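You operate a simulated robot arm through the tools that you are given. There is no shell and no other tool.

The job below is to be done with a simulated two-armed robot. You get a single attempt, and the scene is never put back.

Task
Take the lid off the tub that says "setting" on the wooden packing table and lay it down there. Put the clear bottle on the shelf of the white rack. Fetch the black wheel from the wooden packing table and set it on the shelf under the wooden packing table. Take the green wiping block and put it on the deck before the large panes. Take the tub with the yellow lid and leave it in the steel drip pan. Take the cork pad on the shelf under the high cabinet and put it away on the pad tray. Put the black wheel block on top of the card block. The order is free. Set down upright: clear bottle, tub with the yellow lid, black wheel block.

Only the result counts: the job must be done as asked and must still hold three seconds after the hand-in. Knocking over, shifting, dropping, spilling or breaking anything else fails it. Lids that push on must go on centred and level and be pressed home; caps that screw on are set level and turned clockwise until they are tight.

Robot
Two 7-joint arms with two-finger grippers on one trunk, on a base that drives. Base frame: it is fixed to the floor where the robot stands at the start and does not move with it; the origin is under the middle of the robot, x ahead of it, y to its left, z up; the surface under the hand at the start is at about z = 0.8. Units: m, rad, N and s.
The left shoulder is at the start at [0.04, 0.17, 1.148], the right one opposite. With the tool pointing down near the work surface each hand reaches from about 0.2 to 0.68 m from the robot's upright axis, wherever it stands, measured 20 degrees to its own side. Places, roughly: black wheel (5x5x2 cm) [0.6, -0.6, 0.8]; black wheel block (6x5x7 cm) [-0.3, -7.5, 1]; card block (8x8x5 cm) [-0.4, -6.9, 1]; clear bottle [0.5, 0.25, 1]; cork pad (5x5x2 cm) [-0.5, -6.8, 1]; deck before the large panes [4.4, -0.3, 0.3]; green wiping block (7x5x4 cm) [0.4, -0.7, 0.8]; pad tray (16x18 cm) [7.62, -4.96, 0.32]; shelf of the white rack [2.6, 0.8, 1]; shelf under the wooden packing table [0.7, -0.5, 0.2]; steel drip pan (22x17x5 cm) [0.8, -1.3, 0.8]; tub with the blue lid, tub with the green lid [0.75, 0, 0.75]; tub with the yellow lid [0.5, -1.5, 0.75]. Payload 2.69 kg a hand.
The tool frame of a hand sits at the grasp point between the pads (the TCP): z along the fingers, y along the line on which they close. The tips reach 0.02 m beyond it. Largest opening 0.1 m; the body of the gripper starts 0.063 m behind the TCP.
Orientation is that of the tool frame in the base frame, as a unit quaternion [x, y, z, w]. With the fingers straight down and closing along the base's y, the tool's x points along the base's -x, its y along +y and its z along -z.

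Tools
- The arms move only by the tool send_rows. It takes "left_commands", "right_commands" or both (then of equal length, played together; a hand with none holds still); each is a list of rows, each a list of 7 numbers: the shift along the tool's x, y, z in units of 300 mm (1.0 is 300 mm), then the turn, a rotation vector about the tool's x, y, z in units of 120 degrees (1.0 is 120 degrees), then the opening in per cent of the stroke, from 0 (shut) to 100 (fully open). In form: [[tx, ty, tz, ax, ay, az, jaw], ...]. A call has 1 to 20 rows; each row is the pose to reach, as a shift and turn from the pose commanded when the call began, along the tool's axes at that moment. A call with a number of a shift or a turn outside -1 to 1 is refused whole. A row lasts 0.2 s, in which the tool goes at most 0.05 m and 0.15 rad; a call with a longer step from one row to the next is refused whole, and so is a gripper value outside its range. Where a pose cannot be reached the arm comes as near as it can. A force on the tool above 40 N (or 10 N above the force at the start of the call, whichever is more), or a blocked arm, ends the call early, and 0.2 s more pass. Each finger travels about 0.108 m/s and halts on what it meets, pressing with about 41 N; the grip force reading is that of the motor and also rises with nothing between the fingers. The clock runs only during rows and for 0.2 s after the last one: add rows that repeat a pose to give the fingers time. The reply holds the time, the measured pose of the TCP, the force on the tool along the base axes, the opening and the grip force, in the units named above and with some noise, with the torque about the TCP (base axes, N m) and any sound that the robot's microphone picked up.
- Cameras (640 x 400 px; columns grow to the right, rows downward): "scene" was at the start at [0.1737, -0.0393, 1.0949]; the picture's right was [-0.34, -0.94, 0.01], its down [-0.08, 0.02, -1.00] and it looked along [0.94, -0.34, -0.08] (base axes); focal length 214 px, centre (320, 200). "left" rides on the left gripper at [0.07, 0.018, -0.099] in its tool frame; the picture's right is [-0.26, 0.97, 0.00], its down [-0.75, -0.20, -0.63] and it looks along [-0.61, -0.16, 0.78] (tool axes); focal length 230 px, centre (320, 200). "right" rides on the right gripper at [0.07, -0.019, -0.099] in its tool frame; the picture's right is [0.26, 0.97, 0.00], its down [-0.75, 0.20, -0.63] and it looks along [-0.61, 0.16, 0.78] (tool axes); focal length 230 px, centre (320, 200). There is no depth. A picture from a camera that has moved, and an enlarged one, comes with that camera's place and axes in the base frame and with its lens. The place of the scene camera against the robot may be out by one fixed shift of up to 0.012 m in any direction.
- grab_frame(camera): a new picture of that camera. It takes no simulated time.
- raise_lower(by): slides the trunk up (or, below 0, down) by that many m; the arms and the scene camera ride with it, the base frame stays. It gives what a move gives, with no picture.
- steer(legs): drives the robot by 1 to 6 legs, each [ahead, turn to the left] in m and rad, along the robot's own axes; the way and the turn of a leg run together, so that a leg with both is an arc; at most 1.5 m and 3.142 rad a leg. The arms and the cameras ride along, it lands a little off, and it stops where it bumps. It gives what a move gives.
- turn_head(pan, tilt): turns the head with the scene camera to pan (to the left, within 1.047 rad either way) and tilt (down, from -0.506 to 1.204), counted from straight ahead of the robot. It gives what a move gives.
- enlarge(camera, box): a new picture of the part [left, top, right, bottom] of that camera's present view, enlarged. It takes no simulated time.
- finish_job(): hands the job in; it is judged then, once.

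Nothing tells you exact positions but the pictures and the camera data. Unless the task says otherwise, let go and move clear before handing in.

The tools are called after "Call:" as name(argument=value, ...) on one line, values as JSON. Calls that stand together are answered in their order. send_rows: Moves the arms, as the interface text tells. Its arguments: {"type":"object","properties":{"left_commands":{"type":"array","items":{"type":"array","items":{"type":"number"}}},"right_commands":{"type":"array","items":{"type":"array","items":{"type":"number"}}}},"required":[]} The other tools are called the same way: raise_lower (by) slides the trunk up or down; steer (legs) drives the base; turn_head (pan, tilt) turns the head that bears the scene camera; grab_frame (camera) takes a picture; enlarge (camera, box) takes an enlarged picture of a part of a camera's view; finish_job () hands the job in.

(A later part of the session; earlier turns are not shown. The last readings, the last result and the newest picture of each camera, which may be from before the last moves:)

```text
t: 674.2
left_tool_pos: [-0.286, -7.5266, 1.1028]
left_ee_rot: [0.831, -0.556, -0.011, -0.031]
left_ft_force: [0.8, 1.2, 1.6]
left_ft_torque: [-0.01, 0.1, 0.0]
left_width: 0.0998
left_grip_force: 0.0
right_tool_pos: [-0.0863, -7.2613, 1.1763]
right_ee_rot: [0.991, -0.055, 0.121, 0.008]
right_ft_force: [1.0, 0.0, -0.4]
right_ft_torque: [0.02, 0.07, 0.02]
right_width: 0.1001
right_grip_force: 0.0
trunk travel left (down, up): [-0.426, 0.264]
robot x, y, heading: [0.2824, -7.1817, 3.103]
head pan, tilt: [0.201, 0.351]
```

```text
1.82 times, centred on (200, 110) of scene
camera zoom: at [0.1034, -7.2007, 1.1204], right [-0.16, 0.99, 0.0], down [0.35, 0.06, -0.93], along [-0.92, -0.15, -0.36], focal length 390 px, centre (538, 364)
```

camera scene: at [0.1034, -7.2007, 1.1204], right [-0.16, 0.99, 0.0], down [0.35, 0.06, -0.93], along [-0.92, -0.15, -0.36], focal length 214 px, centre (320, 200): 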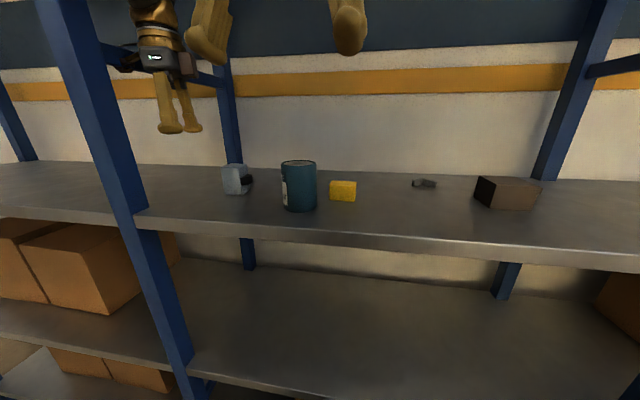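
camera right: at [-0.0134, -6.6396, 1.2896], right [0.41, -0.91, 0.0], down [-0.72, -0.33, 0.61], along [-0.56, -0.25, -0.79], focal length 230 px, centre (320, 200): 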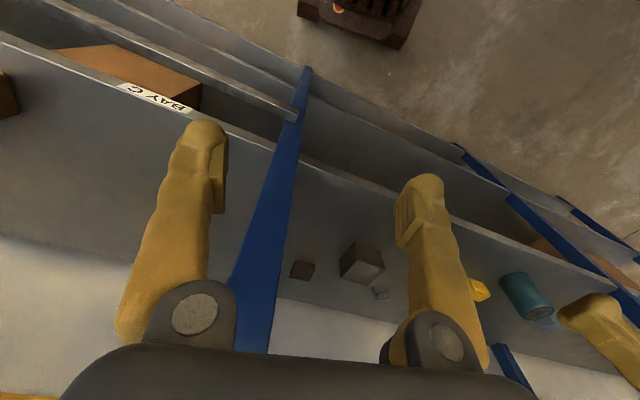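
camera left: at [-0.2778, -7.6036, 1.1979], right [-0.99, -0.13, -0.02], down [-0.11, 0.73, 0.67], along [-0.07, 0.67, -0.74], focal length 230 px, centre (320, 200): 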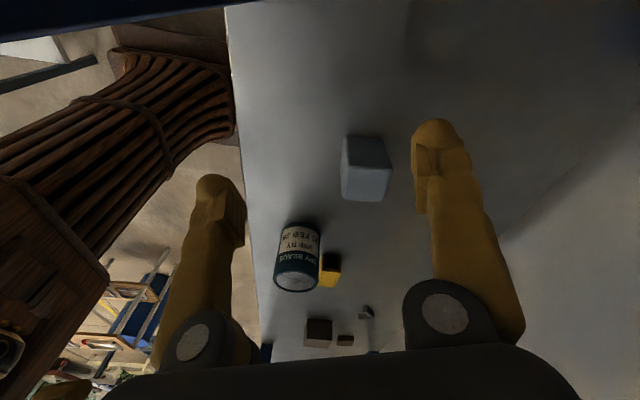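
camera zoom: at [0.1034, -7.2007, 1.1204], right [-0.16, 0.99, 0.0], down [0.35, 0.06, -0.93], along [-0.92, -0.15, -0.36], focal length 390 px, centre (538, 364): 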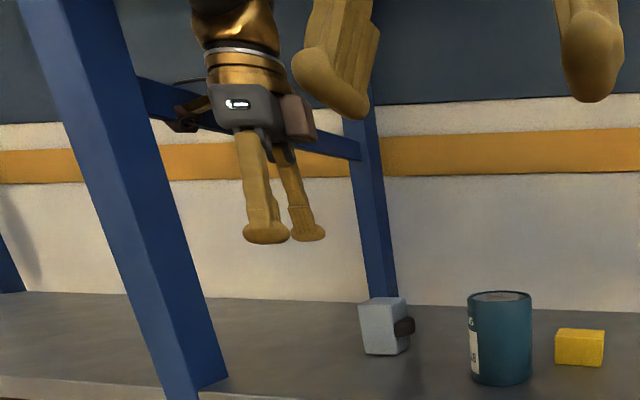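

The left hand's camera boom had run into the rack's side brace. The block's top is centred at (−0.333, −7.479). First move the right hand away to the right and straighten it.

Call:
send_rows(right_commands=[[0.02, -0.12, 0, 0.001, -0.02, -0.009, 100], [0.05, -0.25, 0, 0.003, -0.04, -0.018, 100], [0.08, -0.38, 0, 0.004, -0.06, -0.027, 100], [0.1, -0.5, 0, 0.006, -0.08, -0.036, 100], [0.1, -0.6, 0, 0.007, -0.1, -0.045, 100], [0.1, -0.65, 0, 0.0076, -0.1155, -0.0525, 100], [0.1, -0.65, 0, 0.0076, -0.1155, -0.0525, 100]])

Call:
grab_frame(camera="scene")

```text
t: 675.9
left_tool_pos: [-0.2898, -7.5268, 1.1002]
left_ee_rot: [0.831, -0.556, -0.008, -0.031]
left_ft_force: [-0.1, 0.4, -0.3]
left_ft_torque: [0.02, 0.02, 0.02]
left_width: 0.1001
left_grip_force: 0.0
right_tool_pos: [-0.0418, -7.0698, 1.1757]
right_ee_rot: [1.0, 0.0, 0.013, 0.002]
right_ft_force: [-0.3, -0.7, 0.6]
right_ft_torque: [0.02, 0.01, 0.02]
right_width: 0.1002
right_grip_force: 0.0
trunk travel left (down, up): [-0.426, 0.264]
robot x, y, heading: [0.2807, -7.1766, 3.106]
head pan, tilt: [0.201, 0.351]
```

```text
taken
camera scene: at [0.0984, -7.2004, 1.1195], right [-0.16, 0.99, 0.0], down [0.36, 0.06, -0.93], along [-0.92, -0.15, -0.36], focal length 214 px, centre (320, 200)
```

scene: 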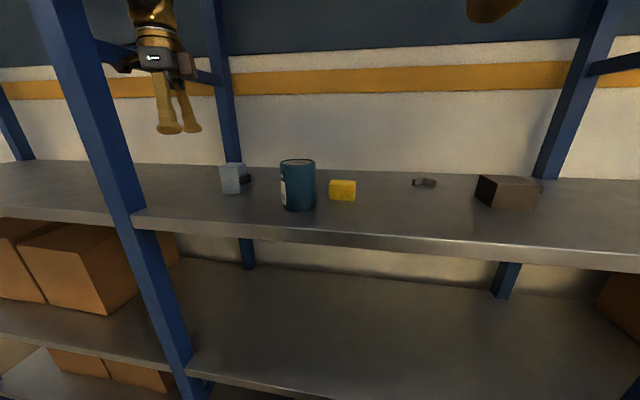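

Call:
send_rows(left_commands=[[-0.07, 0.025, 0.0, 0, 0, 0, 100], [-0.14, 0.05, 0.0, 0, 0, 0, 100], [-0.2, 0.074, 0.0, 0, 0, 0, 100], [-0.2, 0.074, 0.0, -0.005, 0.01, 0.06, 100], [-0.2, 0.074, 0.0, -0.01, 0.02, 0.12, 100], [-0.2, 0.074, 0.0, -0.0136, 0.0286, 0.187, 100], [-0.2, 0.074, 0.0, -0.0136, 0.0286, 0.187, 100], [-0.2, 0.074, 0.0, -0.0136, 0.0286, 0.187, 100]])

Call:
grab_frame(camera="left")

Call:
grab_frame(camera="scene")

```text
t: 676.5
left_tool_pos: [-0.3012, -7.4933, 1.1153]
left_ee_rot: [0.83, -0.556, -0.017, -0.026]
left_ft_force: [2.0, 0.1, -0.1]
left_ft_torque: [0.0, 0.09, 0.03]
left_width: 0.1001
left_grip_force: 0.1
right_tool_pos: [-0.0155, -7.068, 1.1633]
right_ee_rot: [0.999, 0.001, 0.034, 0.002]
right_ft_force: [1.4, 0.6, 0.2]
right_ft_torque: [-0.02, 0.11, -0.03]
right_width: 0.1
right_grip_force: 0.1
trunk travel left (down, up): [-0.426, 0.264]
robot x, y, heading: [0.2783, -7.1813, 3.1]
head pan, tilt: [0.201, 0.351]
stopped in row 3 (left hand): the arm was blocked; the commanded pose is now the measured one
```

```text
taken
camera left: at [-0.2919, -7.5713, 1.2091], right [-0.99, -0.13, -0.01], down [-0.1, 0.73, 0.68], along [-0.08, 0.67, -0.74], focal length 230 px, centre (320, 200)
```

left: 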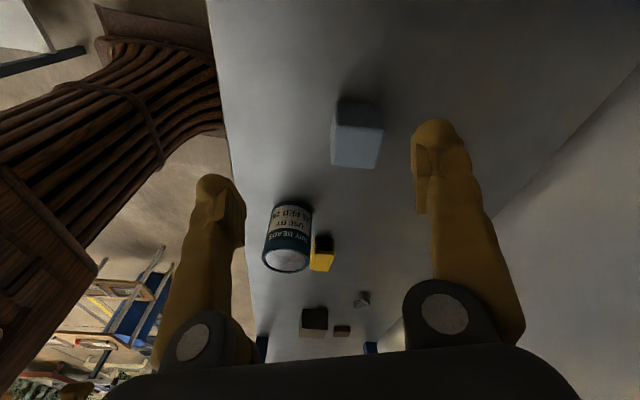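

```text
taken
camera scene: at [0.102, -7.1993, 1.1202], right [-0.16, 0.99, 0.0], down [0.35, 0.05, -0.93], along [-0.92, -0.15, -0.36], focal length 214 px, centre (320, 200)
```

scene: 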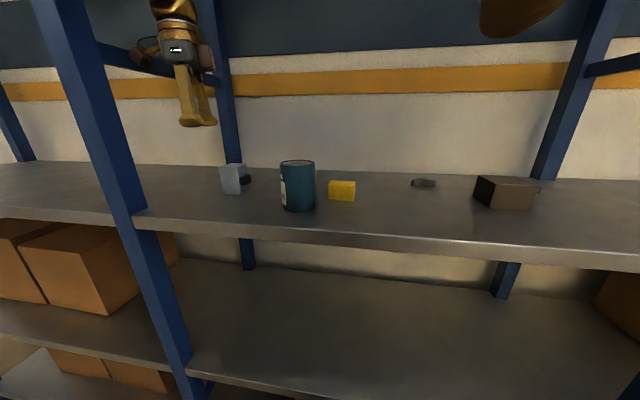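

Reach limit; drive 7 cm closer.

Call:
steer(legs=[[0.07, 0]])

Call:
grab_frame(camera="left")

```text
t: 677.5
left_tool_pos: [-0.379, -7.4921, 1.111]
left_ee_rot: [0.831, -0.555, -0.014, -0.028]
left_ft_force: [-0.2, 0.2, -0.9]
left_ft_torque: [0.02, -0.08, -0.01]
left_width: 0.1
left_grip_force: 0.0
right_tool_pos: [-0.0952, -7.0681, 1.1672]
right_ee_rot: [1.0, 0.0, 0.03, 0.002]
right_ft_force: [-0.7, -0.5, 0.8]
right_ft_torque: [0.01, -0.02, 0.0]
right_width: 0.1004
right_grip_force: 0.1
trunk travel left (down, up): [-0.426, 0.264]
robot x, y, heading: [0.2082, -7.1797, 3.101]
head pan, tilt: [0.201, 0.351]
```

```text
taken
camera left: at [-0.37, -7.5699, 1.204], right [-0.99, -0.13, -0.02], down [-0.11, 0.73, 0.68], along [-0.07, 0.67, -0.74], focal length 230 px, centre (320, 200)
```

left: 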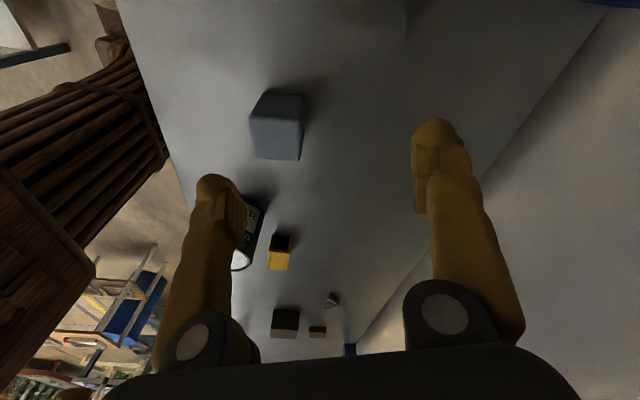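

Call:
send_rows(left_commands=[[0.004, -0.045, 0.02, -0.002, 0.006, 0.04, 100], [0.008, -0.09, 0.045, -0.004, 0.012, 0.08, 100], [0.011, -0.136, 0.07, -0.006, 0.018, 0.12, 100], [0.011, -0.136, 0.07, -0.008, 0.024, 0.16, 100], [0.011, -0.136, 0.07, -0.0095, 0.0285, 0.187, 100], [0.011, -0.136, 0.07, -0.0095, 0.0285, 0.187, 100], [0.011, -0.136, 0.07, -0.0095, 0.0285, 0.187, 100]])

Call:
grab_frame(camera="left")

Call:
grab_frame(camera="scene")

```text
t: 679.1
left_tool_pos: [-0.3229, -7.4786, 1.0982]
left_ee_rot: [-0.706, 0.708, 0.005, -0.004]
left_ft_force: [0.5, -0.6, 1.3]
left_ft_torque: [-0.01, 0.07, -0.01]
left_width: 0.1002
left_grip_force: 0.1
right_tool_pos: [-0.0736, -7.0686, 1.1547]
right_ee_rot: [0.999, 0.0, 0.051, 0.002]
right_ft_force: [0.5, -0.5, 0.2]
right_ft_torque: [-0.02, 0.01, -0.03]
right_width: 0.1004
right_grip_force: 0.1
trunk travel left (down, up): [-0.426, 0.264]
robot x, y, heading: [0.2111, -7.1786, 3.098]
head pan, tilt: [0.201, 0.351]
```

```text
taken
camera left: at [-0.3404, -7.5482, 1.1972], right [-0.97, 0.26, 0.01], down [0.21, 0.75, 0.63], along [0.15, 0.61, -0.78], focal length 230 px, centre (320, 200)
```

left: 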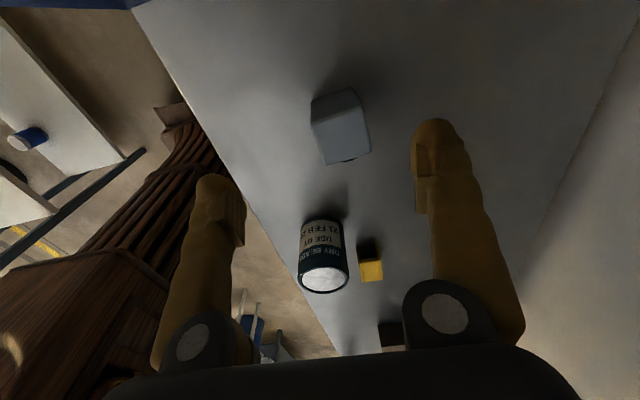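

```text
taken
camera scene: at [0.0288, -7.1975, 1.1196], right [-0.16, 0.99, 0.0], down [0.35, 0.06, -0.93], along [-0.92, -0.15, -0.36], focal length 214 px, centre (320, 200)
```

scene: 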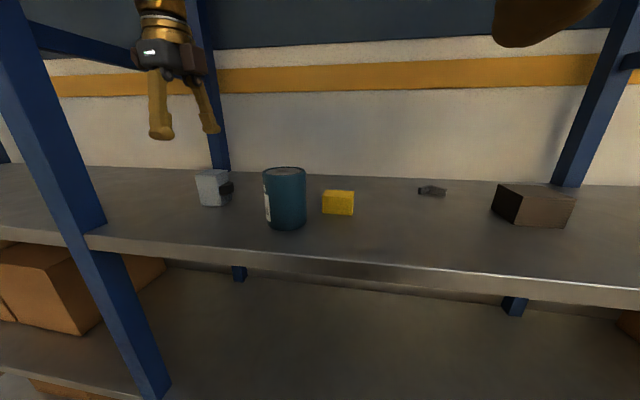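

Call:
enlarge(camera="left", box=[280, 60, 400, 180])

```text
3.33 times, centred on (340, 120) of left
camera zoom: at [-0.3404, -7.5482, 1.1972], right [-0.97, 0.26, 0.01], down [0.21, 0.75, 0.63], along [0.15, 0.61, -0.78], focal length 767 px, centre (253, 467)
```

zoom: 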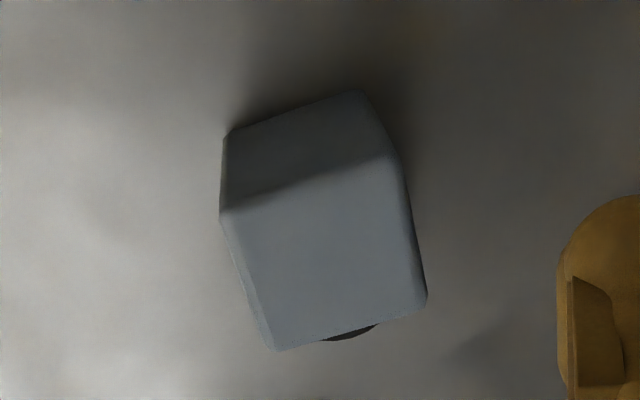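

Block centre (−0.341, −7.474). Align and descend to grip it front-to-back.

Call:
send_rows(left_commands=[[-0.008, 0.03, 0.03, 0, 0, 0, 100], [-0.015, 0.06, 0.08, 0, 0, 0, 100], [-0.015, 0.06, 0.12, 0, 0, 0, 100], [-0.015, 0.06, 0.12, 0, 0, 0, 100], [-0.015, 0.06, 0.12, 0, 0, 0, 100]])

Call:
grab_frame(camera="left")

Call:
enlarge(camera="scene", box=[100, 60, 320, 250])

```text
t: 680.3
left_tool_pos: [-0.3414, -7.4743, 1.0627]
left_ee_rot: [-0.707, 0.708, 0.006, -0.004]
left_ft_force: [0.2, 0.1, 1.0]
left_ft_torque: [-0.02, -0.03, 0.02]
left_width: 0.0999
left_grip_force: 0.1
right_tool_pos: [-0.0748, -7.0687, 1.156]
right_ee_rot: [0.999, 0.0, 0.051, 0.002]
right_ft_force: [-0.3, -0.2, 1.0]
right_ft_torque: [0.0, 0.03, 0.02]
right_width: 0.1
right_grip_force: 0.0
trunk travel left (down, up): [-0.426, 0.264]
robot x, y, heading: [0.2173, -7.1749, 3.104]
head pan, tilt: [0.201, 0.351]
```

```text
taken
camera left: at [-0.3591, -7.5441, 1.161], right [-0.97, 0.26, 0.01], down [0.21, 0.75, 0.63], along [0.15, 0.61, -0.78], focal length 230 px, centre (320, 200)
```

left: 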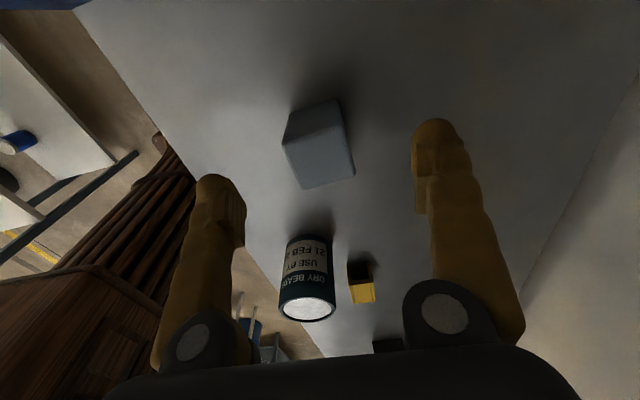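

```text
2.11 times, centred on (210, 155) of scene
camera zoom: at [0.0284, -7.1975, 1.1196], right [-0.16, 0.99, 0.0], down [0.36, 0.06, -0.93], along [-0.92, -0.15, -0.36], focal length 452 px, centre (552, 295)
```

zoom: 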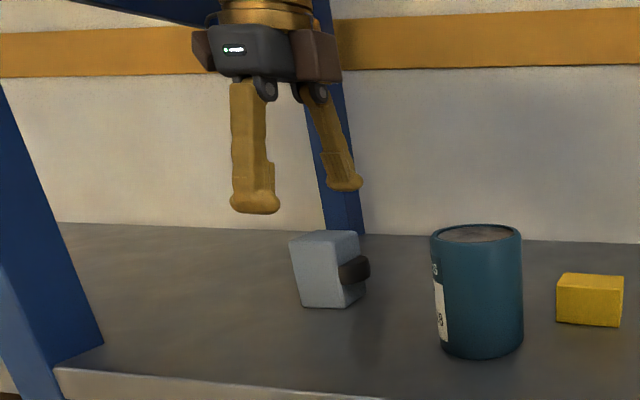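

Call:
send_rows(left_commands=[[-0.01, 0, 0.05, 0, 0, 0, 100], [-0.02, 0, 0.1, 0, 0, 0, 100], [-0.02, 0, 0.15, 0, 0, 0, 100], [-0.02, 0, 0.2, 0, 0, 0, 100], [-0.02, 0, 0.2, 0, 0, 0, 100], [-0.02, 0, 0.2, 0, 0, 0, 100]])

Call:
grab_frame(camera="left")

Call:
enlarge(camera="scene", box=[100, 60, 320, 250])

```text
t: 681.7
left_tool_pos: [-0.3424, -7.4677, 1.0035]
left_ee_rot: [0.707, -0.707, -0.006, 0.004]
left_ft_force: [-0.2, 0.7, -0.8]
left_ft_torque: [-0.02, 0.01, 0.03]
left_width: 0.1001
left_grip_force: 0.0
right_tool_pos: [-0.0767, -7.0683, 1.156]
right_ee_rot: [0.999, 0.0, 0.051, 0.001]
right_ft_force: [-0.8, 0.3, -0.3]
right_ft_torque: [-0.02, 0.01, 0.0]
right_width: 0.0999
right_grip_force: 0.0
trunk travel left (down, up): [-0.426, 0.264]
robot x, y, heading: [0.2083, -7.1805, 3.101]
head pan, tilt: [0.201, 0.351]
```

```text
taken
camera left: at [-0.3597, -7.5379, 1.1019], right [-0.97, 0.26, 0.01], down [0.21, 0.75, 0.63], along [0.15, 0.61, -0.78], focal length 230 px, centre (320, 200)
```

left: 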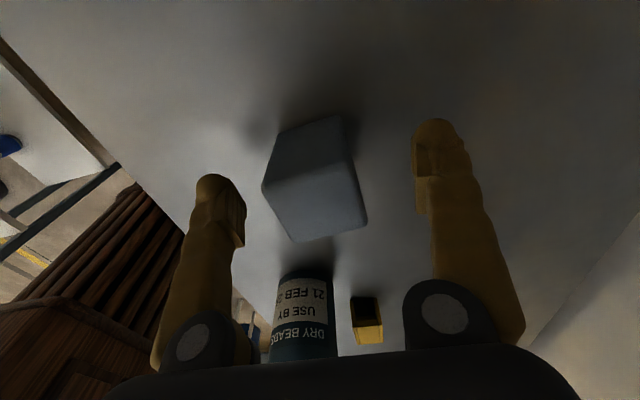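

```text
2.11 times, centred on (210, 155) of scene
camera zoom: at [0.0284, -7.1975, 1.1196], right [-0.16, 0.99, 0.0], down [0.36, 0.06, -0.93], along [-0.92, -0.15, -0.36], focal length 452 px, centre (552, 295)
```

zoom: 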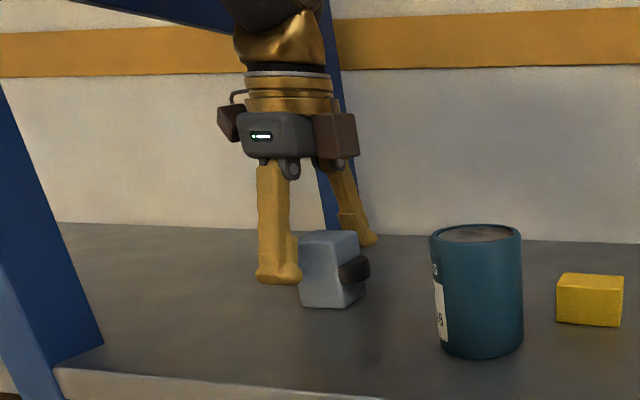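

Aligned with the block between the fingers. Close.

Call:
send_rows(left_commands=[[0, 0, 0, 0, 0, 0, 80], [0, 0, 0, 0, 0, 0, 60], [0, 0, 0, 0, 0, 0, 40], [0, 0, 0, 0, 0, 0, 0], [0, 0, 0, 0, 0, 0, 0], [0, 0, 0, 0, 0, 0, 0]])

Call:
grab_frame(camera="left")

```text
t: 683.1
left_tool_pos: [-0.3419, -7.4682, 1.0025]
left_ee_rot: [0.708, -0.706, -0.006, 0.004]
left_ft_force: [0.3, 0.8, -0.1]
left_ft_torque: [-0.03, -0.03, 0.0]
left_width: 0.0447
left_grip_force: 40.8
right_tool_pos: [-0.076, -7.0676, 1.1557]
right_ee_rot: [0.999, 0.0, 0.052, 0.002]
right_ft_force: [0.0, 0.4, 0.8]
right_ft_torque: [0.0, 0.04, -0.01]
right_width: 0.0998
right_grip_force: 0.0
trunk travel left (down, up): [-0.426, 0.264]
robot x, y, heading: [0.212, -7.1809, 3.105]
head pan, tilt: [0.201, 0.351]
```

```text
taken
camera left: at [-0.3596, -7.5379, 1.1021], right [-0.97, 0.26, 0.01], down [0.21, 0.75, 0.63], along [0.15, 0.61, -0.78], focal length 230 px, centre (320, 200)
```

left: 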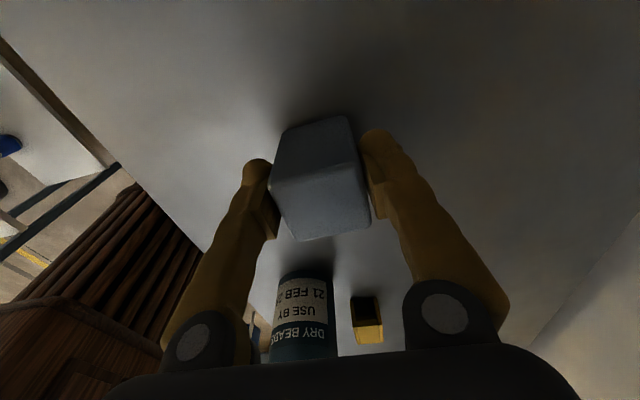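

Gripped. Lift and bring it out of the rack.

Call:
send_rows(left_commands=[[0, 0, -0.1, 0, 0, 0, 0], [0, 0, -0.22, 0, 0, 0, 0], [0, 0, -0.35, 0, 0, 0, 0], [0, -0.1, -0.38, 0, 0, 0, 0], [0, -0.22, -0.38, 0, 0, 0, 0], [0, -0.34, -0.38, 0, 0, 0, 0], [0, -0.46, -0.38, 0, 0, 0, 0], [0, -0.58, -0.38, 0, 0, 0, 0], [0, -0.7, -0.38, 0, 0, 0, 0], [0, -0.7, -0.38, 0, 0, 0, 0]])

Call:
grab_frame(camera="scene")

Call:
grab_frame(camera="left")

```text
t: 685.3
left_tool_pos: [-0.1288, -7.4647, 1.1067]
left_ee_rot: [-0.707, 0.708, -0.006, 0.002]
left_ft_force: [0.3, 1.0, -0.2]
left_ft_torque: [-0.11, 0.01, 0.02]
left_width: 0.0448
left_grip_force: 41.3
right_tool_pos: [-0.0761, -7.0656, 1.1559]
right_ee_rot: [0.999, -0.001, 0.051, 0.004]
right_ft_force: [-1.0, -0.2, 0.5]
right_ft_torque: [-0.07, 0.01, -0.01]
right_width: 0.1001
right_grip_force: 0.1
trunk travel left (down, up): [-0.426, 0.264]
robot x, y, heading: [0.2114, -7.1774, 3.105]
head pan, tilt: [0.201, 0.351]
```

```text
taken
camera scene: at [0.0285, -7.1943, 1.1196], right [-0.16, 0.99, -0.01], down [0.36, 0.05, -0.93], along [-0.92, -0.15, -0.36], focal length 214 px, centre (320, 200)
```

scene: 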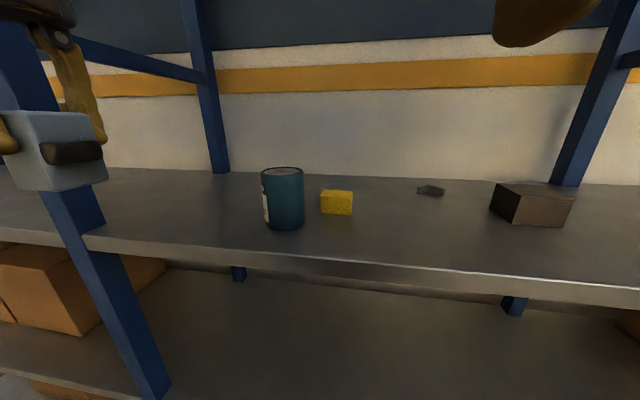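

```text
taken
camera left: at [-0.1485, -7.5332, 1.2063], right [-0.97, 0.26, -0.01], down [0.19, 0.75, 0.63], along [0.17, 0.6, -0.78], focal length 230 px, centre (320, 200)
```

left: 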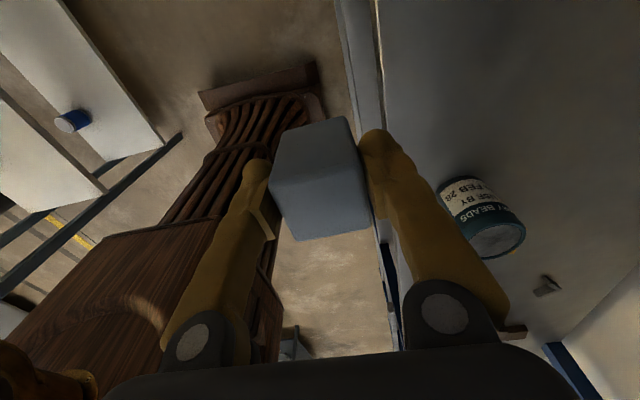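

Rotate the left hand back to its normal yaw for travelling.

Call:
send_rows(left_commands=[[0.03, 0, 0, 0, 0, -0.0685, 0], [0.03, 0, 0, 0, 0, -0.137, 0], [0.03, 0, 0, 0, 0, -0.2055, 0], [0.03, 0, 0, 0, 0, -0.274, 0], [0.03, 0, 0, 0, 0, -0.3425, 0], [0.03, 0, 0, 0, 0, -0.411, 0], [0.03, 0, 0, 0, 0, -0.4795, 0], [0.03, 0, 0, 0, 0, -0.548, 0], [0.03, 0, 0, 0, 0, -0.616, 0], [0.03, 0, 0, 0, 0, -0.6845, 0], [0.03, 0, 0, 0, 0, -0.75, 0], [0.03, 0, 0, 0, 0, -0.75, 0]])

Call:
grab_frame(camera="left")

```text
t: 687.9
left_tool_pos: [-0.1279, -7.4773, 1.1024]
left_ee_rot: [1.0, 0.0, 0.013, -0.001]
left_ft_force: [0.2, -0.5, -1.7]
left_ft_torque: [0.03, -0.02, 0.0]
left_width: 0.0446
left_grip_force: 41.4
right_tool_pos: [-0.0741, -7.0685, 1.1559]
right_ee_rot: [0.999, -0.001, 0.05, 0.001]
right_ft_force: [0.4, 0.4, -0.1]
right_ft_torque: [-0.04, 0.03, 0.0]
right_width: 0.1001
right_grip_force: 0.2
trunk travel left (down, up): [-0.426, 0.264]
robot x, y, heading: [0.2097, -7.1784, 3.105]
head pan, tilt: [0.201, 0.351]
```

```text
taken
camera left: at [-0.0604, -7.4957, 1.2025], right [-0.26, -0.97, -0.01], down [-0.76, 0.2, 0.61], along [-0.59, 0.16, -0.79], focal length 230 px, centre (320, 200)
```

left: 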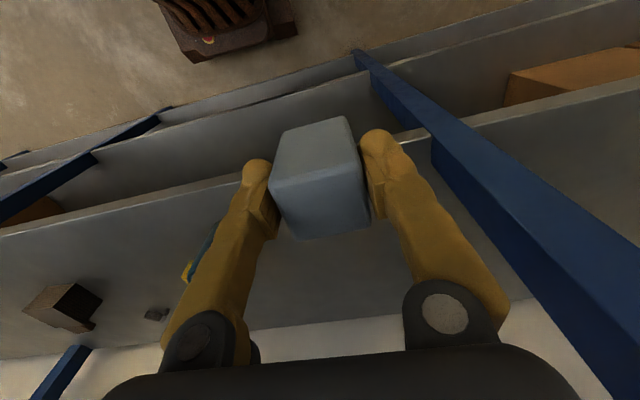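

Raise the trunk a little; then turn left, reverse along the rack to y≈-6.87, and turn back.

Call:
raise_lower(by=0.1)

Call:
send_rows(right_commands=[[-0.1, 0, 0.05, 0, -0.012, 0, 100], [-0.2, 0, 0.1, 0, -0.024, 0, 100], [-0.25, 0, 0.15, 0, -0.036, 0, 100], [-0.25, 0, 0.15, 0, -0.048, 0, 100], [-0.25, 0, 0.15, 0, -0.048, 0, 100]])

Call:
steer(legs=[[0, 0.75]])

```text
t: 689.2
left_tool_pos: [-0.1266, -7.4766, 1.1996]
left_ee_rot: [1.0, -0.001, 0.015, 0.0]
left_ft_force: [0.1, -0.7, -1.6]
left_ft_torque: [-0.01, -0.03, 0.03]
left_width: 0.0447
left_grip_force: 40.9
right_tool_pos: [-0.0745, -7.0666, 1.255]
right_ee_rot: [0.999, -0.001, 0.053, 0.002]
right_ft_force: [0.4, -1.6, 0.2]
right_ft_torque: [-0.01, -0.02, 0.02]
right_width: 0.1001
right_grip_force: 0.1
trunk travel left (down, up): [-0.526, 0.164]
robot x, y, heading: [0.2105, -7.1743, 3.103]
head pan, tilt: [0.201, 0.351]
```

```text
t: 690.4
left_tool_pos: [-0.1267, -7.4767, 1.1999]
left_ee_rot: [1.0, 0.0, 0.014, 0.0]
left_ft_force: [0.4, -0.3, -1.4]
left_ft_torque: [-0.03, 0.01, 0.01]
left_width: 0.0447
left_grip_force: 41.4
right_tool_pos: [-0.1501, -7.0671, 1.2215]
right_ee_rot: [1.0, 0.001, -0.029, 0.001]
right_ft_force: [0.4, -0.2, -0.3]
right_ft_torque: [0.01, -0.04, 0.04]
right_width: 0.1
right_grip_force: 0.0
trunk travel left (down, up): [-0.526, 0.164]
robot x, y, heading: [0.2111, -7.1769, 3.104]
head pan, tilt: [0.201, 0.351]
```

```text
t: 692.9
left_tool_pos: [0.1691, -7.628, 1.2012]
left_ee_rot: [0.93, 0.367, 0.014, -0.005]
left_ft_force: [0.1, -0.3, -1.1]
left_ft_torque: [0.02, -0.02, 0.0]
left_width: 0.0446
left_grip_force: 41.0
right_tool_pos: [-0.1268, -7.3433, 1.223]
right_ee_rot: [0.929, 0.368, -0.026, 0.011]
right_ft_force: [0.0, 0.4, -0.3]
right_ft_torque: [0.0, 0.04, -0.01]
right_width: 0.0999
right_grip_force: 0.0
trunk travel left (down, up): [-0.526, 0.164]
robot x, y, heading: [0.2117, -7.1745, -2.425]
head pan, tilt: [0.201, 0.351]
```

Call:
steer(legs=[[0, 0.85]])

```text
t: 693.6
left_tool_pos: [0.2355, -7.57, 1.1583]
left_ee_rot: [0.925, 0.365, 0.098, -0.035]
left_ft_force: [0.1, 0.4, -1.2]
left_ft_torque: [0.03, 0.05, 0.0]
left_width: 0.0448
left_grip_force: 41.3
right_tool_pos: [-0.0713, -7.3009, 1.2114]
right_ee_rot: [0.927, 0.374, -0.004, 0.0]
right_ft_force: [0.9, 0.1, 0.4]
right_ft_torque: [-0.03, 0.08, 0.02]
right_width: 0.1003
right_grip_force: 0.0
trunk travel left (down, up): [-0.526, 0.164]
robot x, y, heading: [0.2082, -7.1713, -2.416]
head pan, tilt: [0.201, 0.351]
stopped in leg 1: the robot was blocked; the commanded pose is now the measured one
```

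Call:
send_rows(left_commands=[[-0.1, -0.07, -0.02, 0, -0.02, 0, 0], [-0.2, -0.14, -0.04, 0, -0.04, 0, 0], [-0.3, -0.21, -0.06, 0.001, -0.06, 0, 0], [-0.4, -0.28, -0.08, 0.002, -0.08, 0, 0], [-0.5, -0.35, -0.1, 0.003, -0.099, 0, 0], [-0.6, -0.4, -0.1, 0.003, -0.099, 0, 0], [-0.6, -0.4, -0.1, 0.003, -0.099, 0, 0]], right_commands=[[-0.05, 0, 0, 0, 0, 0, 100], [-0.1, 0, 0, 0, 0, 0, 100], [-0.15, 0, 0, 0, 0, 0, 100], [-0.2, 0, 0, 0, 0, 0, 100], [-0.2, 0, 0, 0, 0, 0, 100], [-0.2, 0, 0, 0, 0, 0, 100], [-0.2, 0, 0, 0, 0, 0, 100]])

Call:
steer(legs=[[0, 0.84]])

```text
t: 695.2
left_tool_pos: [0.0103, -7.6182, 1.189]
left_ee_rot: [0.929, 0.368, -0.044, 0.016]
left_ft_force: [0.6, 0.1, -1.2]
left_ft_torque: [0.0, 0.01, -0.03]
left_width: 0.0448
left_grip_force: 41.0
right_tool_pos: [-0.1213, -7.3477, 1.233]
right_ee_rot: [0.927, 0.373, -0.034, 0.012]
right_ft_force: [-0.5, 0.7, -0.6]
right_ft_torque: [-0.02, 0.05, -0.01]
right_width: 0.0997
right_grip_force: 0.1
trunk travel left (down, up): [-0.526, 0.164]
robot x, y, heading: [0.2064, -7.1771, -2.415]
head pan, tilt: [0.201, 0.351]
```

```text
t: 697.9
left_tool_pos: [0.4062, -7.6208, 1.1884]
left_ee_rot: [0.697, 0.715, -0.031, 0.032]
left_ft_force: [-1.2, -0.3, -1.1]
left_ft_torque: [0.0, -0.01, 0.0]
left_width: 0.0447
left_grip_force: 40.8
right_tool_pos: [0.116, -7.5383, 1.2311]
right_ee_rot: [0.694, 0.719, -0.026, 0.024]
right_ft_force: [-0.1, -0.2, 0.6]
right_ft_torque: [0.02, 0.04, 0.01]
right_width: 0.1003
right_grip_force: 0.1
trunk travel left (down, up): [-0.526, 0.164]
robot x, y, heading: [0.2042, -7.1757, -1.575]
head pan, tilt: [0.201, 0.351]
```

Call:
steer(legs=[[-0.31, 0]])

```text
t: 700.0
left_tool_pos: [0.4084, -7.294, 1.1958]
left_ee_rot: [0.699, 0.713, -0.039, 0.037]
left_ft_force: [0.2, 0.4, -1.6]
left_ft_torque: [0.0, 0.02, 0.01]
left_width: 0.0448
left_grip_force: 41.3
right_tool_pos: [0.1174, -7.21, 1.2379]
right_ee_rot: [0.696, 0.717, -0.032, 0.031]
right_ft_force: [0.1, 0.6, -0.1]
right_ft_torque: [-0.04, 0.0, 0.01]
right_width: 0.1
right_grip_force: 0.0
trunk travel left (down, up): [-0.526, 0.164]
robot x, y, heading: [0.21, -6.8689, -1.586]
head pan, tilt: [0.201, 0.351]
```

Call:
steer(legs=[[0, -0.77]])

```text
t: 701.2
left_tool_pos: [0.3392, -7.2623, 1.2149]
left_ee_rot: [0.757, 0.648, -0.06, 0.052]
left_ft_force: [-0.7, 1.1, -0.4]
left_ft_torque: [-0.09, -0.02, 0.04]
left_width: 0.0448
left_grip_force: 41.1
right_tool_pos: [0.0689, -7.1175, 1.213]
right_ee_rot: [0.757, 0.654, 0.001, -0.005]
right_ft_force: [-0.3, 0.0, 0.1]
right_ft_torque: [-0.07, -0.05, -0.01]
right_width: 0.0999
right_grip_force: 0.2
trunk travel left (down, up): [-0.526, 0.164]
robot x, y, heading: [0.2099, -6.8677, -1.754]
head pan, tilt: [0.201, 0.351]
stopped in leg 1: the robot was blocked; the commanded pose is now the measured one
```

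Call:
send_rows(left_commands=[[-0.08, -0.03, 0.02, 0, 0.01, 0, 0], [-0.16, -0.06, 0.04, 0, 0.02, 0, 0], [-0.24, -0.1, 0.06, 0, 0.03, 0, 0], [-0.3, -0.1, 0.08, 0, 0.05, 0, 0], [-0.3, -0.1, 0.08, 0, 0.06, 0, 0], [-0.3, -0.1, 0.08, 0, 0.06, 0, 0]], right_commands=[[-0.12, 0, 0, 0, 0, 0, 100], [-0.24, 0, 0, 0, 0, 0, 100], [-0.36, 0, 0, 0, 0, 0, 100], [-0.42, 0, 0, 0, 0, 0, 100], [-0.42, 0, 0, 0, 0, 0, 100], [-0.42, 0, 0, 0, 0, 0, 100]])

Call:
steer(legs=[[0, -0.7]])

```text
t: 702.6
left_tool_pos: [0.2963, -7.3556, 1.2025]
left_ee_rot: [0.76, 0.65, -0.012, 0.008]
left_ft_force: [-0.6, -0.3, -1.1]
left_ft_torque: [0.01, 0.0, 0.02]
left_width: 0.0448
left_grip_force: 41.0
right_tool_pos: [0.0511, -7.2534, 1.2359]
right_ee_rot: [0.756, 0.654, -0.022, 0.013]
right_ft_force: [1.2, 0.0, -0.7]
right_ft_torque: [0.0, 0.02, -0.04]
right_width: 0.1001
right_grip_force: 0.1
trunk travel left (down, up): [-0.526, 0.164]
robot x, y, heading: [0.2089, -6.8668, -1.755]
head pan, tilt: [0.201, 0.351]
```

```text
t: 704.9
left_tool_pos: [-0.0419, -7.2951, 1.203]
left_ee_rot: [0.938, 0.345, -0.013, 0.003]
left_ft_force: [-0.8, -0.3, -1.6]
left_ft_torque: [0.02, 0.0, 0.02]
left_width: 0.0447
left_grip_force: 41.6
right_tool_pos: [-0.1618, -7.0573, 1.234]
right_ee_rot: [0.936, 0.352, -0.026, 0.005]
right_ft_force: [0.1, 0.3, 0.6]
right_ft_torque: [0.02, 0.0, -0.04]
right_width: 0.1001
right_grip_force: 0.1
trunk travel left (down, up): [-0.526, 0.164]
robot x, y, heading: [0.2082, -6.8735, -2.471]
head pan, tilt: [0.201, 0.351]
```

Call:
send_rows(right_commands=[[0, 0.08, 0, 0, 0, 0, 100], [0, 0.16, 0, 0, 0, 0, 100], [0, 0.2, 0, 0, 0, 0, 100], [0, 0.2, 0, 0, 0, 0, 100]])

Call:
steer(legs=[[0, -0.67]])

Call:
turn_head(pan=0.0, tilt=0.4)

Call:
grab_frame(camera="scene")

Call:
grab_frame(camera="left")

```text
t: 705.9
left_tool_pos: [-0.0288, -7.2833, 1.2093]
left_ee_rot: [0.938, 0.347, -0.021, 0.007]
left_ft_force: [-0.4, -0.6, -1.2]
left_ft_torque: [0.02, -0.03, 0.0]
left_width: 0.0447
left_grip_force: 40.7
right_tool_pos: [-0.108, -7.0916, 1.241]
right_ee_rot: [0.935, 0.352, -0.033, 0.007]
right_ft_force: [0.6, -0.3, -0.2]
right_ft_torque: [0.05, -0.05, 0.0]
right_width: 0.0999
right_grip_force: 0.0
trunk travel left (down, up): [-0.526, 0.164]
robot x, y, heading: [0.212, -6.8733, -2.464]
head pan, tilt: [0.201, 0.351]
```

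```text
t: 708.2
left_tool_pos: [-0.2341, -7.0419, 1.21]
left_ee_rot: [1.0, 0.015, -0.023, -0.002]
left_ft_force: [0.3, 0.1, -0.6]
left_ft_torque: [0.0, -0.02, 0.0]
left_width: 0.0448
left_grip_force: 40.7
right_tool_pos: [-0.1745, -6.8429, 1.24]
right_ee_rot: [0.999, 0.02, -0.034, -0.005]
right_ft_force: [0.1, 0.1, 0.5]
right_ft_torque: [0.01, 0.01, -0.03]
right_width: 0.0999
right_grip_force: 0.0
trunk travel left (down, up): [-0.526, 0.164]
robot x, y, heading: [0.2108, -6.876, 3.142]
head pan, tilt: [0.201, 0.351]
```

```text
t: 708.9
left_tool_pos: [-0.2116, -7.0419, 1.2173]
left_ee_rot: [0.999, 0.014, -0.032, -0.002]
left_ft_force: [1.2, 0.7, -0.7]
left_ft_torque: [-0.04, 0.03, 0.02]
left_width: 0.0445
left_grip_force: 41.0
right_tool_pos: [-0.1525, -6.8431, 1.2461]
right_ee_rot: [0.999, 0.021, -0.044, -0.005]
right_ft_force: [0.4, 0.2, 0.0]
right_ft_torque: [-0.01, 0.06, -0.04]
right_width: 0.1002
right_grip_force: 0.1
trunk travel left (down, up): [-0.526, 0.164]
robot x, y, heading: [0.2147, -6.8746, 3.144]
head pan, tilt: [0.0, 0.4]
```

```text
taken
camera scene: at [0.0283, -6.8817, 1.2154], right [0.0, 1.0, 0.0], down [0.4, 0.0, -0.92], along [-0.92, 0.0, -0.4], focal length 214 px, centre (320, 200)
```

scene: 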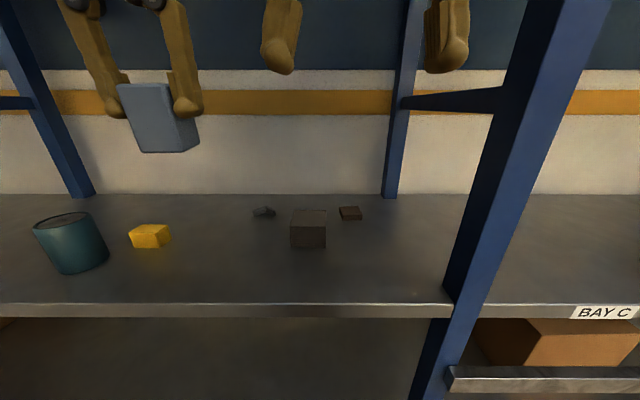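

```text
taken
camera left: at [-0.1353, -7.0588, 1.3113], right [-0.23, -0.97, 0.01], down [-0.71, 0.18, 0.68], along [-0.66, 0.15, -0.74], focal length 230 px, centre (320, 200)
```

left: 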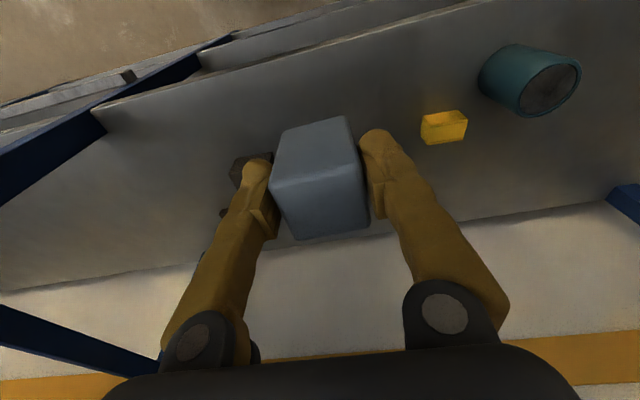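

Good stance. The card block is centred at about (−0.366, −6.904), top z≈1.004; cork pad at (−0.463, −6.805). Drive 6 cm closer.

Call:
steer(legs=[[0.06, 0]])

Call:
grab_frame(camera="left")

```text
t: 709.9
left_tool_pos: [-0.2598, -7.0425, 1.2231]
left_ee_rot: [0.999, 0.014, -0.037, -0.003]
left_ft_force: [-1.4, -0.3, -0.6]
left_ft_torque: [-0.03, -0.1, 0.01]
left_width: 0.0447
left_grip_force: 40.8
right_tool_pos: [-0.2002, -6.843, 1.2513]
right_ee_rot: [0.999, 0.02, -0.049, -0.006]
right_ft_force: [0.1, -0.1, 0.9]
right_ft_torque: [0.04, -0.08, 0.01]
right_width: 0.0999
right_grip_force: 0.0
trunk travel left (down, up): [-0.526, 0.164]
robot x, y, heading: [0.1502, -6.8748, 3.143]
head pan, tilt: [0.0, 0.4]
```

```text
taken
camera left: at [-0.1811, -7.059, 1.3157], right [-0.23, -0.97, 0.01], down [-0.71, 0.18, 0.68], along [-0.67, 0.15, -0.73], focal length 230 px, centre (320, 200)
```

left: 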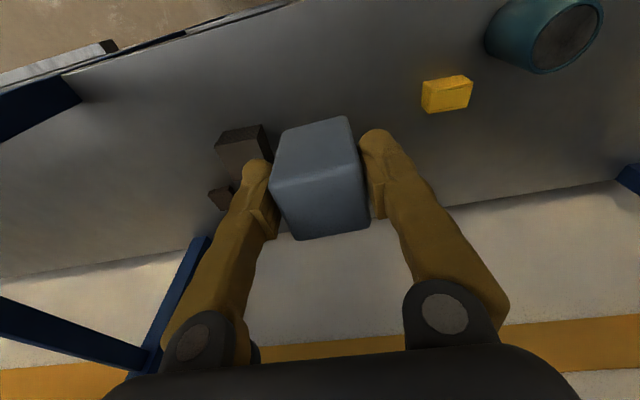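

Call:
send_rows(left_commands=[[0, 0, 0, 0, 0.008, 0.003, 0], [0, -0.1, 0.0, -0.001, 0.016, 0.006, 0], [-0.08, -0.22, 0.0, -0.002, 0.024, 0.009, 0], [-0.18, -0.34, 0.05, -0.003, 0.0353, 0.0134, 0], [-0.26, -0.44, 0.12, -0.003, 0.0353, 0.0134, 0], [-0.315, -0.468, 0.22, -0.003, 0.0353, 0.0134, 0], [-0.315, -0.468, 0.32, -0.003, 0.0353, 0.0134, 0], [-0.315, -0.468, 0.32, -0.003, 0.0353, 0.0134, 0], [-0.315, -0.468, 0.32, -0.003, 0.0353, 0.0134, 0]], right_commands=[[0.1, -0.08, 0, 0, 0.01, 0, 100], [0.2, -0.16, 0, 0, 0.02, 0, 100], [0.3, -0.22, 0, 0, 0.03, 0, 100], [0.33, -0.22, 0, 0, 0.04, 0, 100], [0.33, -0.22, 0, 0, 0.047, 0, 100], [0.33, -0.22, 0, 0, 0.047, 0, 100], [0.33, -0.22, 0, 0, 0.047, 0, 100], [0.33, -0.22, 0, 0, 0.047, 0, 100], [0.33, -0.22, 0, 0, 0.047, 0, 100]])

Call:
grab_frame(camera="left")

Call:
grab_frame(camera="scene")

```text
t: 711.9
left_tool_pos: [-0.3768, -6.9064, 1.1316]
left_ee_rot: [1.0, 0.001, 0.003, 0.003]
left_ft_force: [0.1, 0.3, -1.8]
left_ft_torque: [0.03, -0.02, 0.04]
left_width: 0.0446
left_grip_force: 40.9
right_tool_pos: [-0.1119, -6.7703, 1.2357]
right_ee_rot: [1.0, 0.02, 0.011, -0.007]
right_ft_force: [-0.2, -0.6, -0.5]
right_ft_torque: [0.01, -0.03, -0.02]
right_width: 0.0998
right_grip_force: 0.0
trunk travel left (down, up): [-0.526, 0.164]
robot x, y, heading: [0.1476, -6.8731, 3.144]
head pan, tilt: [0.0, 0.4]
```

```text
taken
camera left: at [-0.3072, -6.9236, 1.2304], right [-0.26, -0.97, 0.0], down [-0.76, 0.2, 0.62], along [-0.6, 0.16, -0.78], focal length 230 px, centre (320, 200)
```

left: 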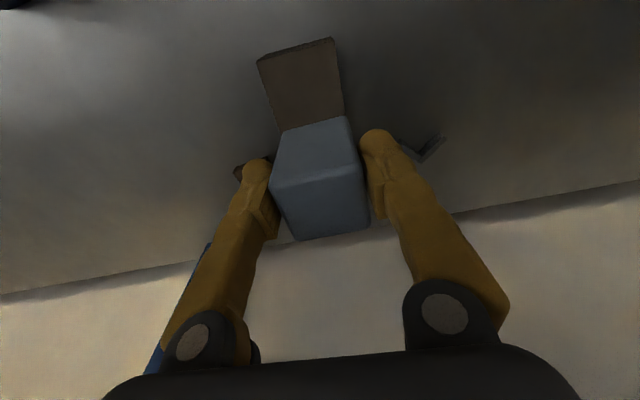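

```text
taken
camera scene: at [-0.0369, -6.8818, 1.2147], right [0.0, 1.0, 0.0], down [0.41, 0.0, -0.91], along [-0.91, 0.0, -0.41], focal length 214 px, centre (320, 200)
```

scene: 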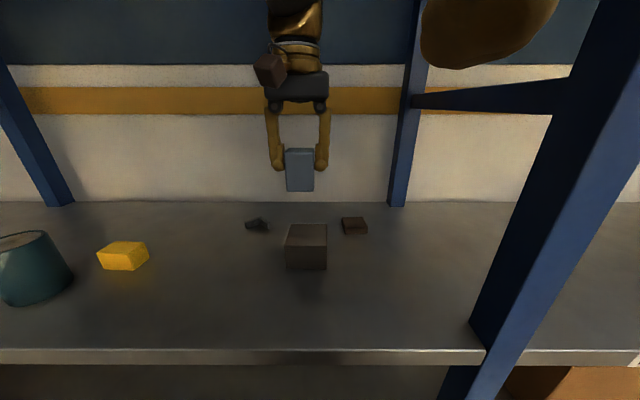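

Block is above the card block. Adjust to its centre (−0.36, −6.90) and lower.

Call:
send_rows(left_commands=[[0.03, -0.01, 0.03, 0, -0.003, 0, 0], [0.057, -0.02, 0.08, 0, -0.003, 0, 0], [0.057, -0.02, 0.13, 0, -0.003, 0, 0], [0.057, -0.02, 0.18, 0, -0.003, 0, 0], [0.057, -0.02, 0.18, 0, -0.003, 0, 0], [0.057, -0.02, 0.18, 0, -0.003, 0, 0]])

Call:
grab_frame(camera="left")

Call:
enlarge(camera="scene", box=[230, 130, 390, 290])

```text
t: 713.3
left_tool_pos: [-0.3634, -6.9075, 1.0846]
left_ee_rot: [1.0, 0.015, -0.002, -0.01]
left_ft_force: [-0.4, -0.7, -1.5]
left_ft_torque: [-0.01, -0.02, 0.02]
left_width: 0.0446
left_grip_force: 41.3
right_tool_pos: [-0.1107, -6.7717, 1.2351]
right_ee_rot: [1.0, 0.02, 0.012, -0.006]
right_ft_force: [0.0, -0.6, -0.2]
right_ft_torque: [-0.02, -0.03, -0.01]
right_width: 0.0996
right_grip_force: 0.0
trunk travel left (down, up): [-0.526, 0.164]
robot x, y, heading: [0.1443, -6.8695, 3.141]
head pan, tilt: [0.0, 0.4]
```

```text
taken
camera left: at [-0.292, -6.925, 1.1822], right [-0.23, -0.97, -0.02], down [-0.75, 0.17, 0.64], along [-0.62, 0.16, -0.77], focal length 230 px, centre (320, 200)
```

left: 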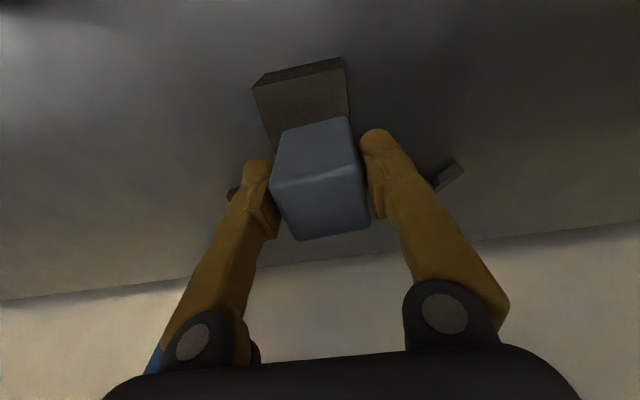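

```text
2.50 times, centred on (310, 210) of scene
camera zoom: at [-0.0357, -6.8819, 1.2149], right [0.0, 1.0, 0.0], down [0.41, 0.0, -0.91], along [-0.91, 0.0, -0.41], focal length 536 px, centre (345, 175)
```

zoom: 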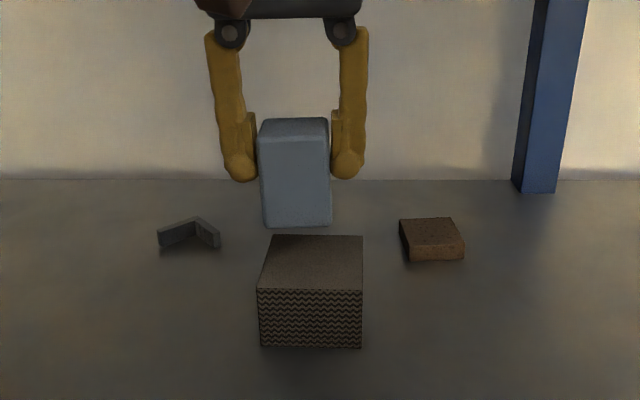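

Call:
send_rows(left_commands=[[0.006, -0.018, 0.01, -0.005, 0.001, 0.007, 0], [0.012, -0.035, 0.02, -0.0095, 0.002, 0.0143, 0], [0.012, -0.035, 0.03, -0.0095, 0.002, 0.0143, 0], [0.012, -0.035, 0.04, -0.0095, 0.002, 0.0143, 0], [0.012, -0.035, 0.04, -0.0095, 0.002, 0.0143, 0], [0.012, -0.035, 0.04, -0.0095, 0.002, 0.0143, 0]])

Call:
enlarge(camera="scene", box=[230, 130, 390, 290])

Call:
grab_frame(camera="left")

```text
t: 714.7
left_tool_pos: [-0.3637, -6.9041, 1.0748]
left_ee_rot: [1.0, 0.015, 0.003, -0.01]
left_ft_force: [-0.3, -0.1, -1.1]
left_ft_torque: [0.01, -0.02, -0.03]
left_width: 0.0448
left_grip_force: 40.9
right_tool_pos: [-0.1105, -6.7708, 1.2369]
right_ee_rot: [1.0, 0.02, 0.011, -0.006]
right_ft_force: [-0.3, -0.7, -0.4]
right_ft_torque: [0.0, 0.01, -0.03]
right_width: 0.0999
right_grip_force: 0.1
trunk travel left (down, up): [-0.526, 0.164]
robot x, y, heading: [0.1517, -6.8742, 3.145]
head pan, tilt: [0.0, 0.4]
```

```text
2.50 times, centred on (310, 210) of scene
camera zoom: at [-0.0354, -6.8818, 1.215], right [0.0, 1.0, 0.0], down [0.41, 0.0, -0.91], along [-0.91, 0.0, -0.41], focal length 536 px, centre (345, 175)
```

zoom: 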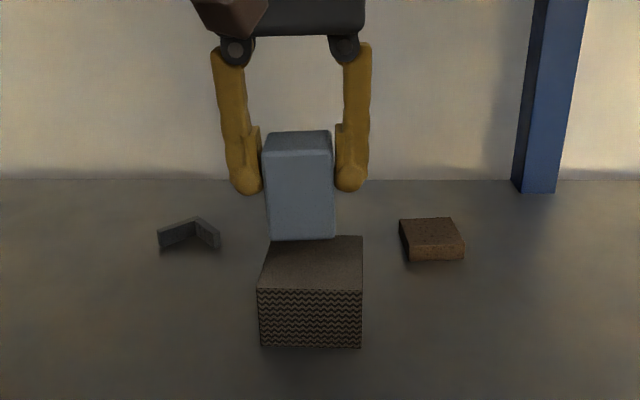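

```text
taken
camera left: at [-0.2939, -6.9228, 1.1728], right [-0.23, -0.97, -0.02], down [-0.76, 0.16, 0.63], along [-0.61, 0.16, -0.78], focal length 230 px, centre (320, 200)
```

left: 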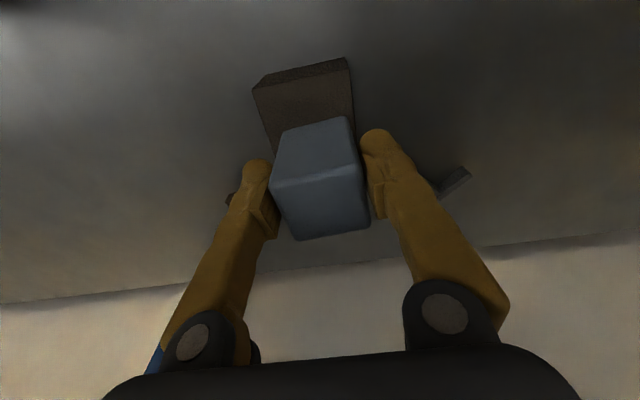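

Call:
send_rows(left_commands=[[0, -0.012, 0, -0.005, 0, 0.007, 0], [0, -0.026, 0, -0.0095, 0, 0.014, 0], [0.01, -0.026, 0.02, -0.0095, 0, 0.014, 0], [0.01, -0.026, 0.04, -0.0095, 0, 0.014, 0], [0.01, -0.026, 0.04, -0.0095, 0, 0.014, 0], [0.01, -0.026, 0.04, -0.0095, 0, 0.014, 0]])

Call:
enlarge(camera="scene", box=[230, 130, 390, 290])

```text
t: 716.3
left_tool_pos: [-0.3454, -6.9071, 1.0692]
left_ee_rot: [1.0, 0.016, 0.0, -0.009]
left_ft_force: [1.0, -0.1, -0.4]
left_ft_torque: [-0.01, 0.05, 0.01]
left_width: 0.0447
left_grip_force: 40.9
right_tool_pos: [-0.0843, -6.7706, 1.2284]
right_ee_rot: [0.999, 0.02, 0.03, -0.007]
right_ft_force: [0.6, -0.5, -0.1]
right_ft_torque: [0.01, 0.01, 0.0]
right_width: 0.1002
right_grip_force: 0.1
trunk travel left (down, up): [-0.526, 0.164]
robot x, y, heading: [0.1512, -6.8722, 3.145]
head pan, tilt: [0.0, 0.4]
stopped in row 6 (left hand): the arm was blocked; the commanded pose is now the measured one
```

```text
2.50 times, centred on (310, 210) of scene
camera zoom: at [-0.0335, -6.8823, 1.2153], right [0.0, 1.0, 0.0], down [0.4, 0.0, -0.92], along [-0.92, 0.0, -0.4], focal length 536 px, centre (345, 175)
```

zoom: 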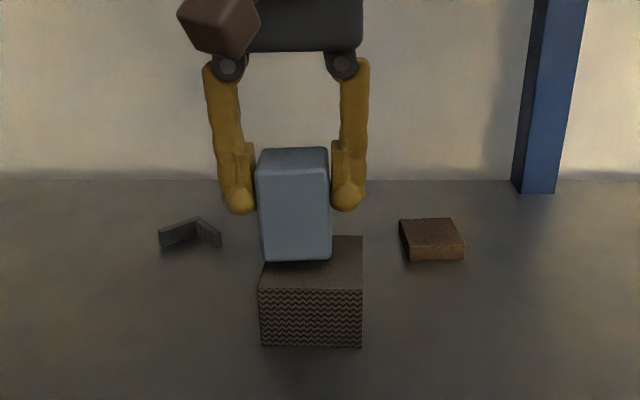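

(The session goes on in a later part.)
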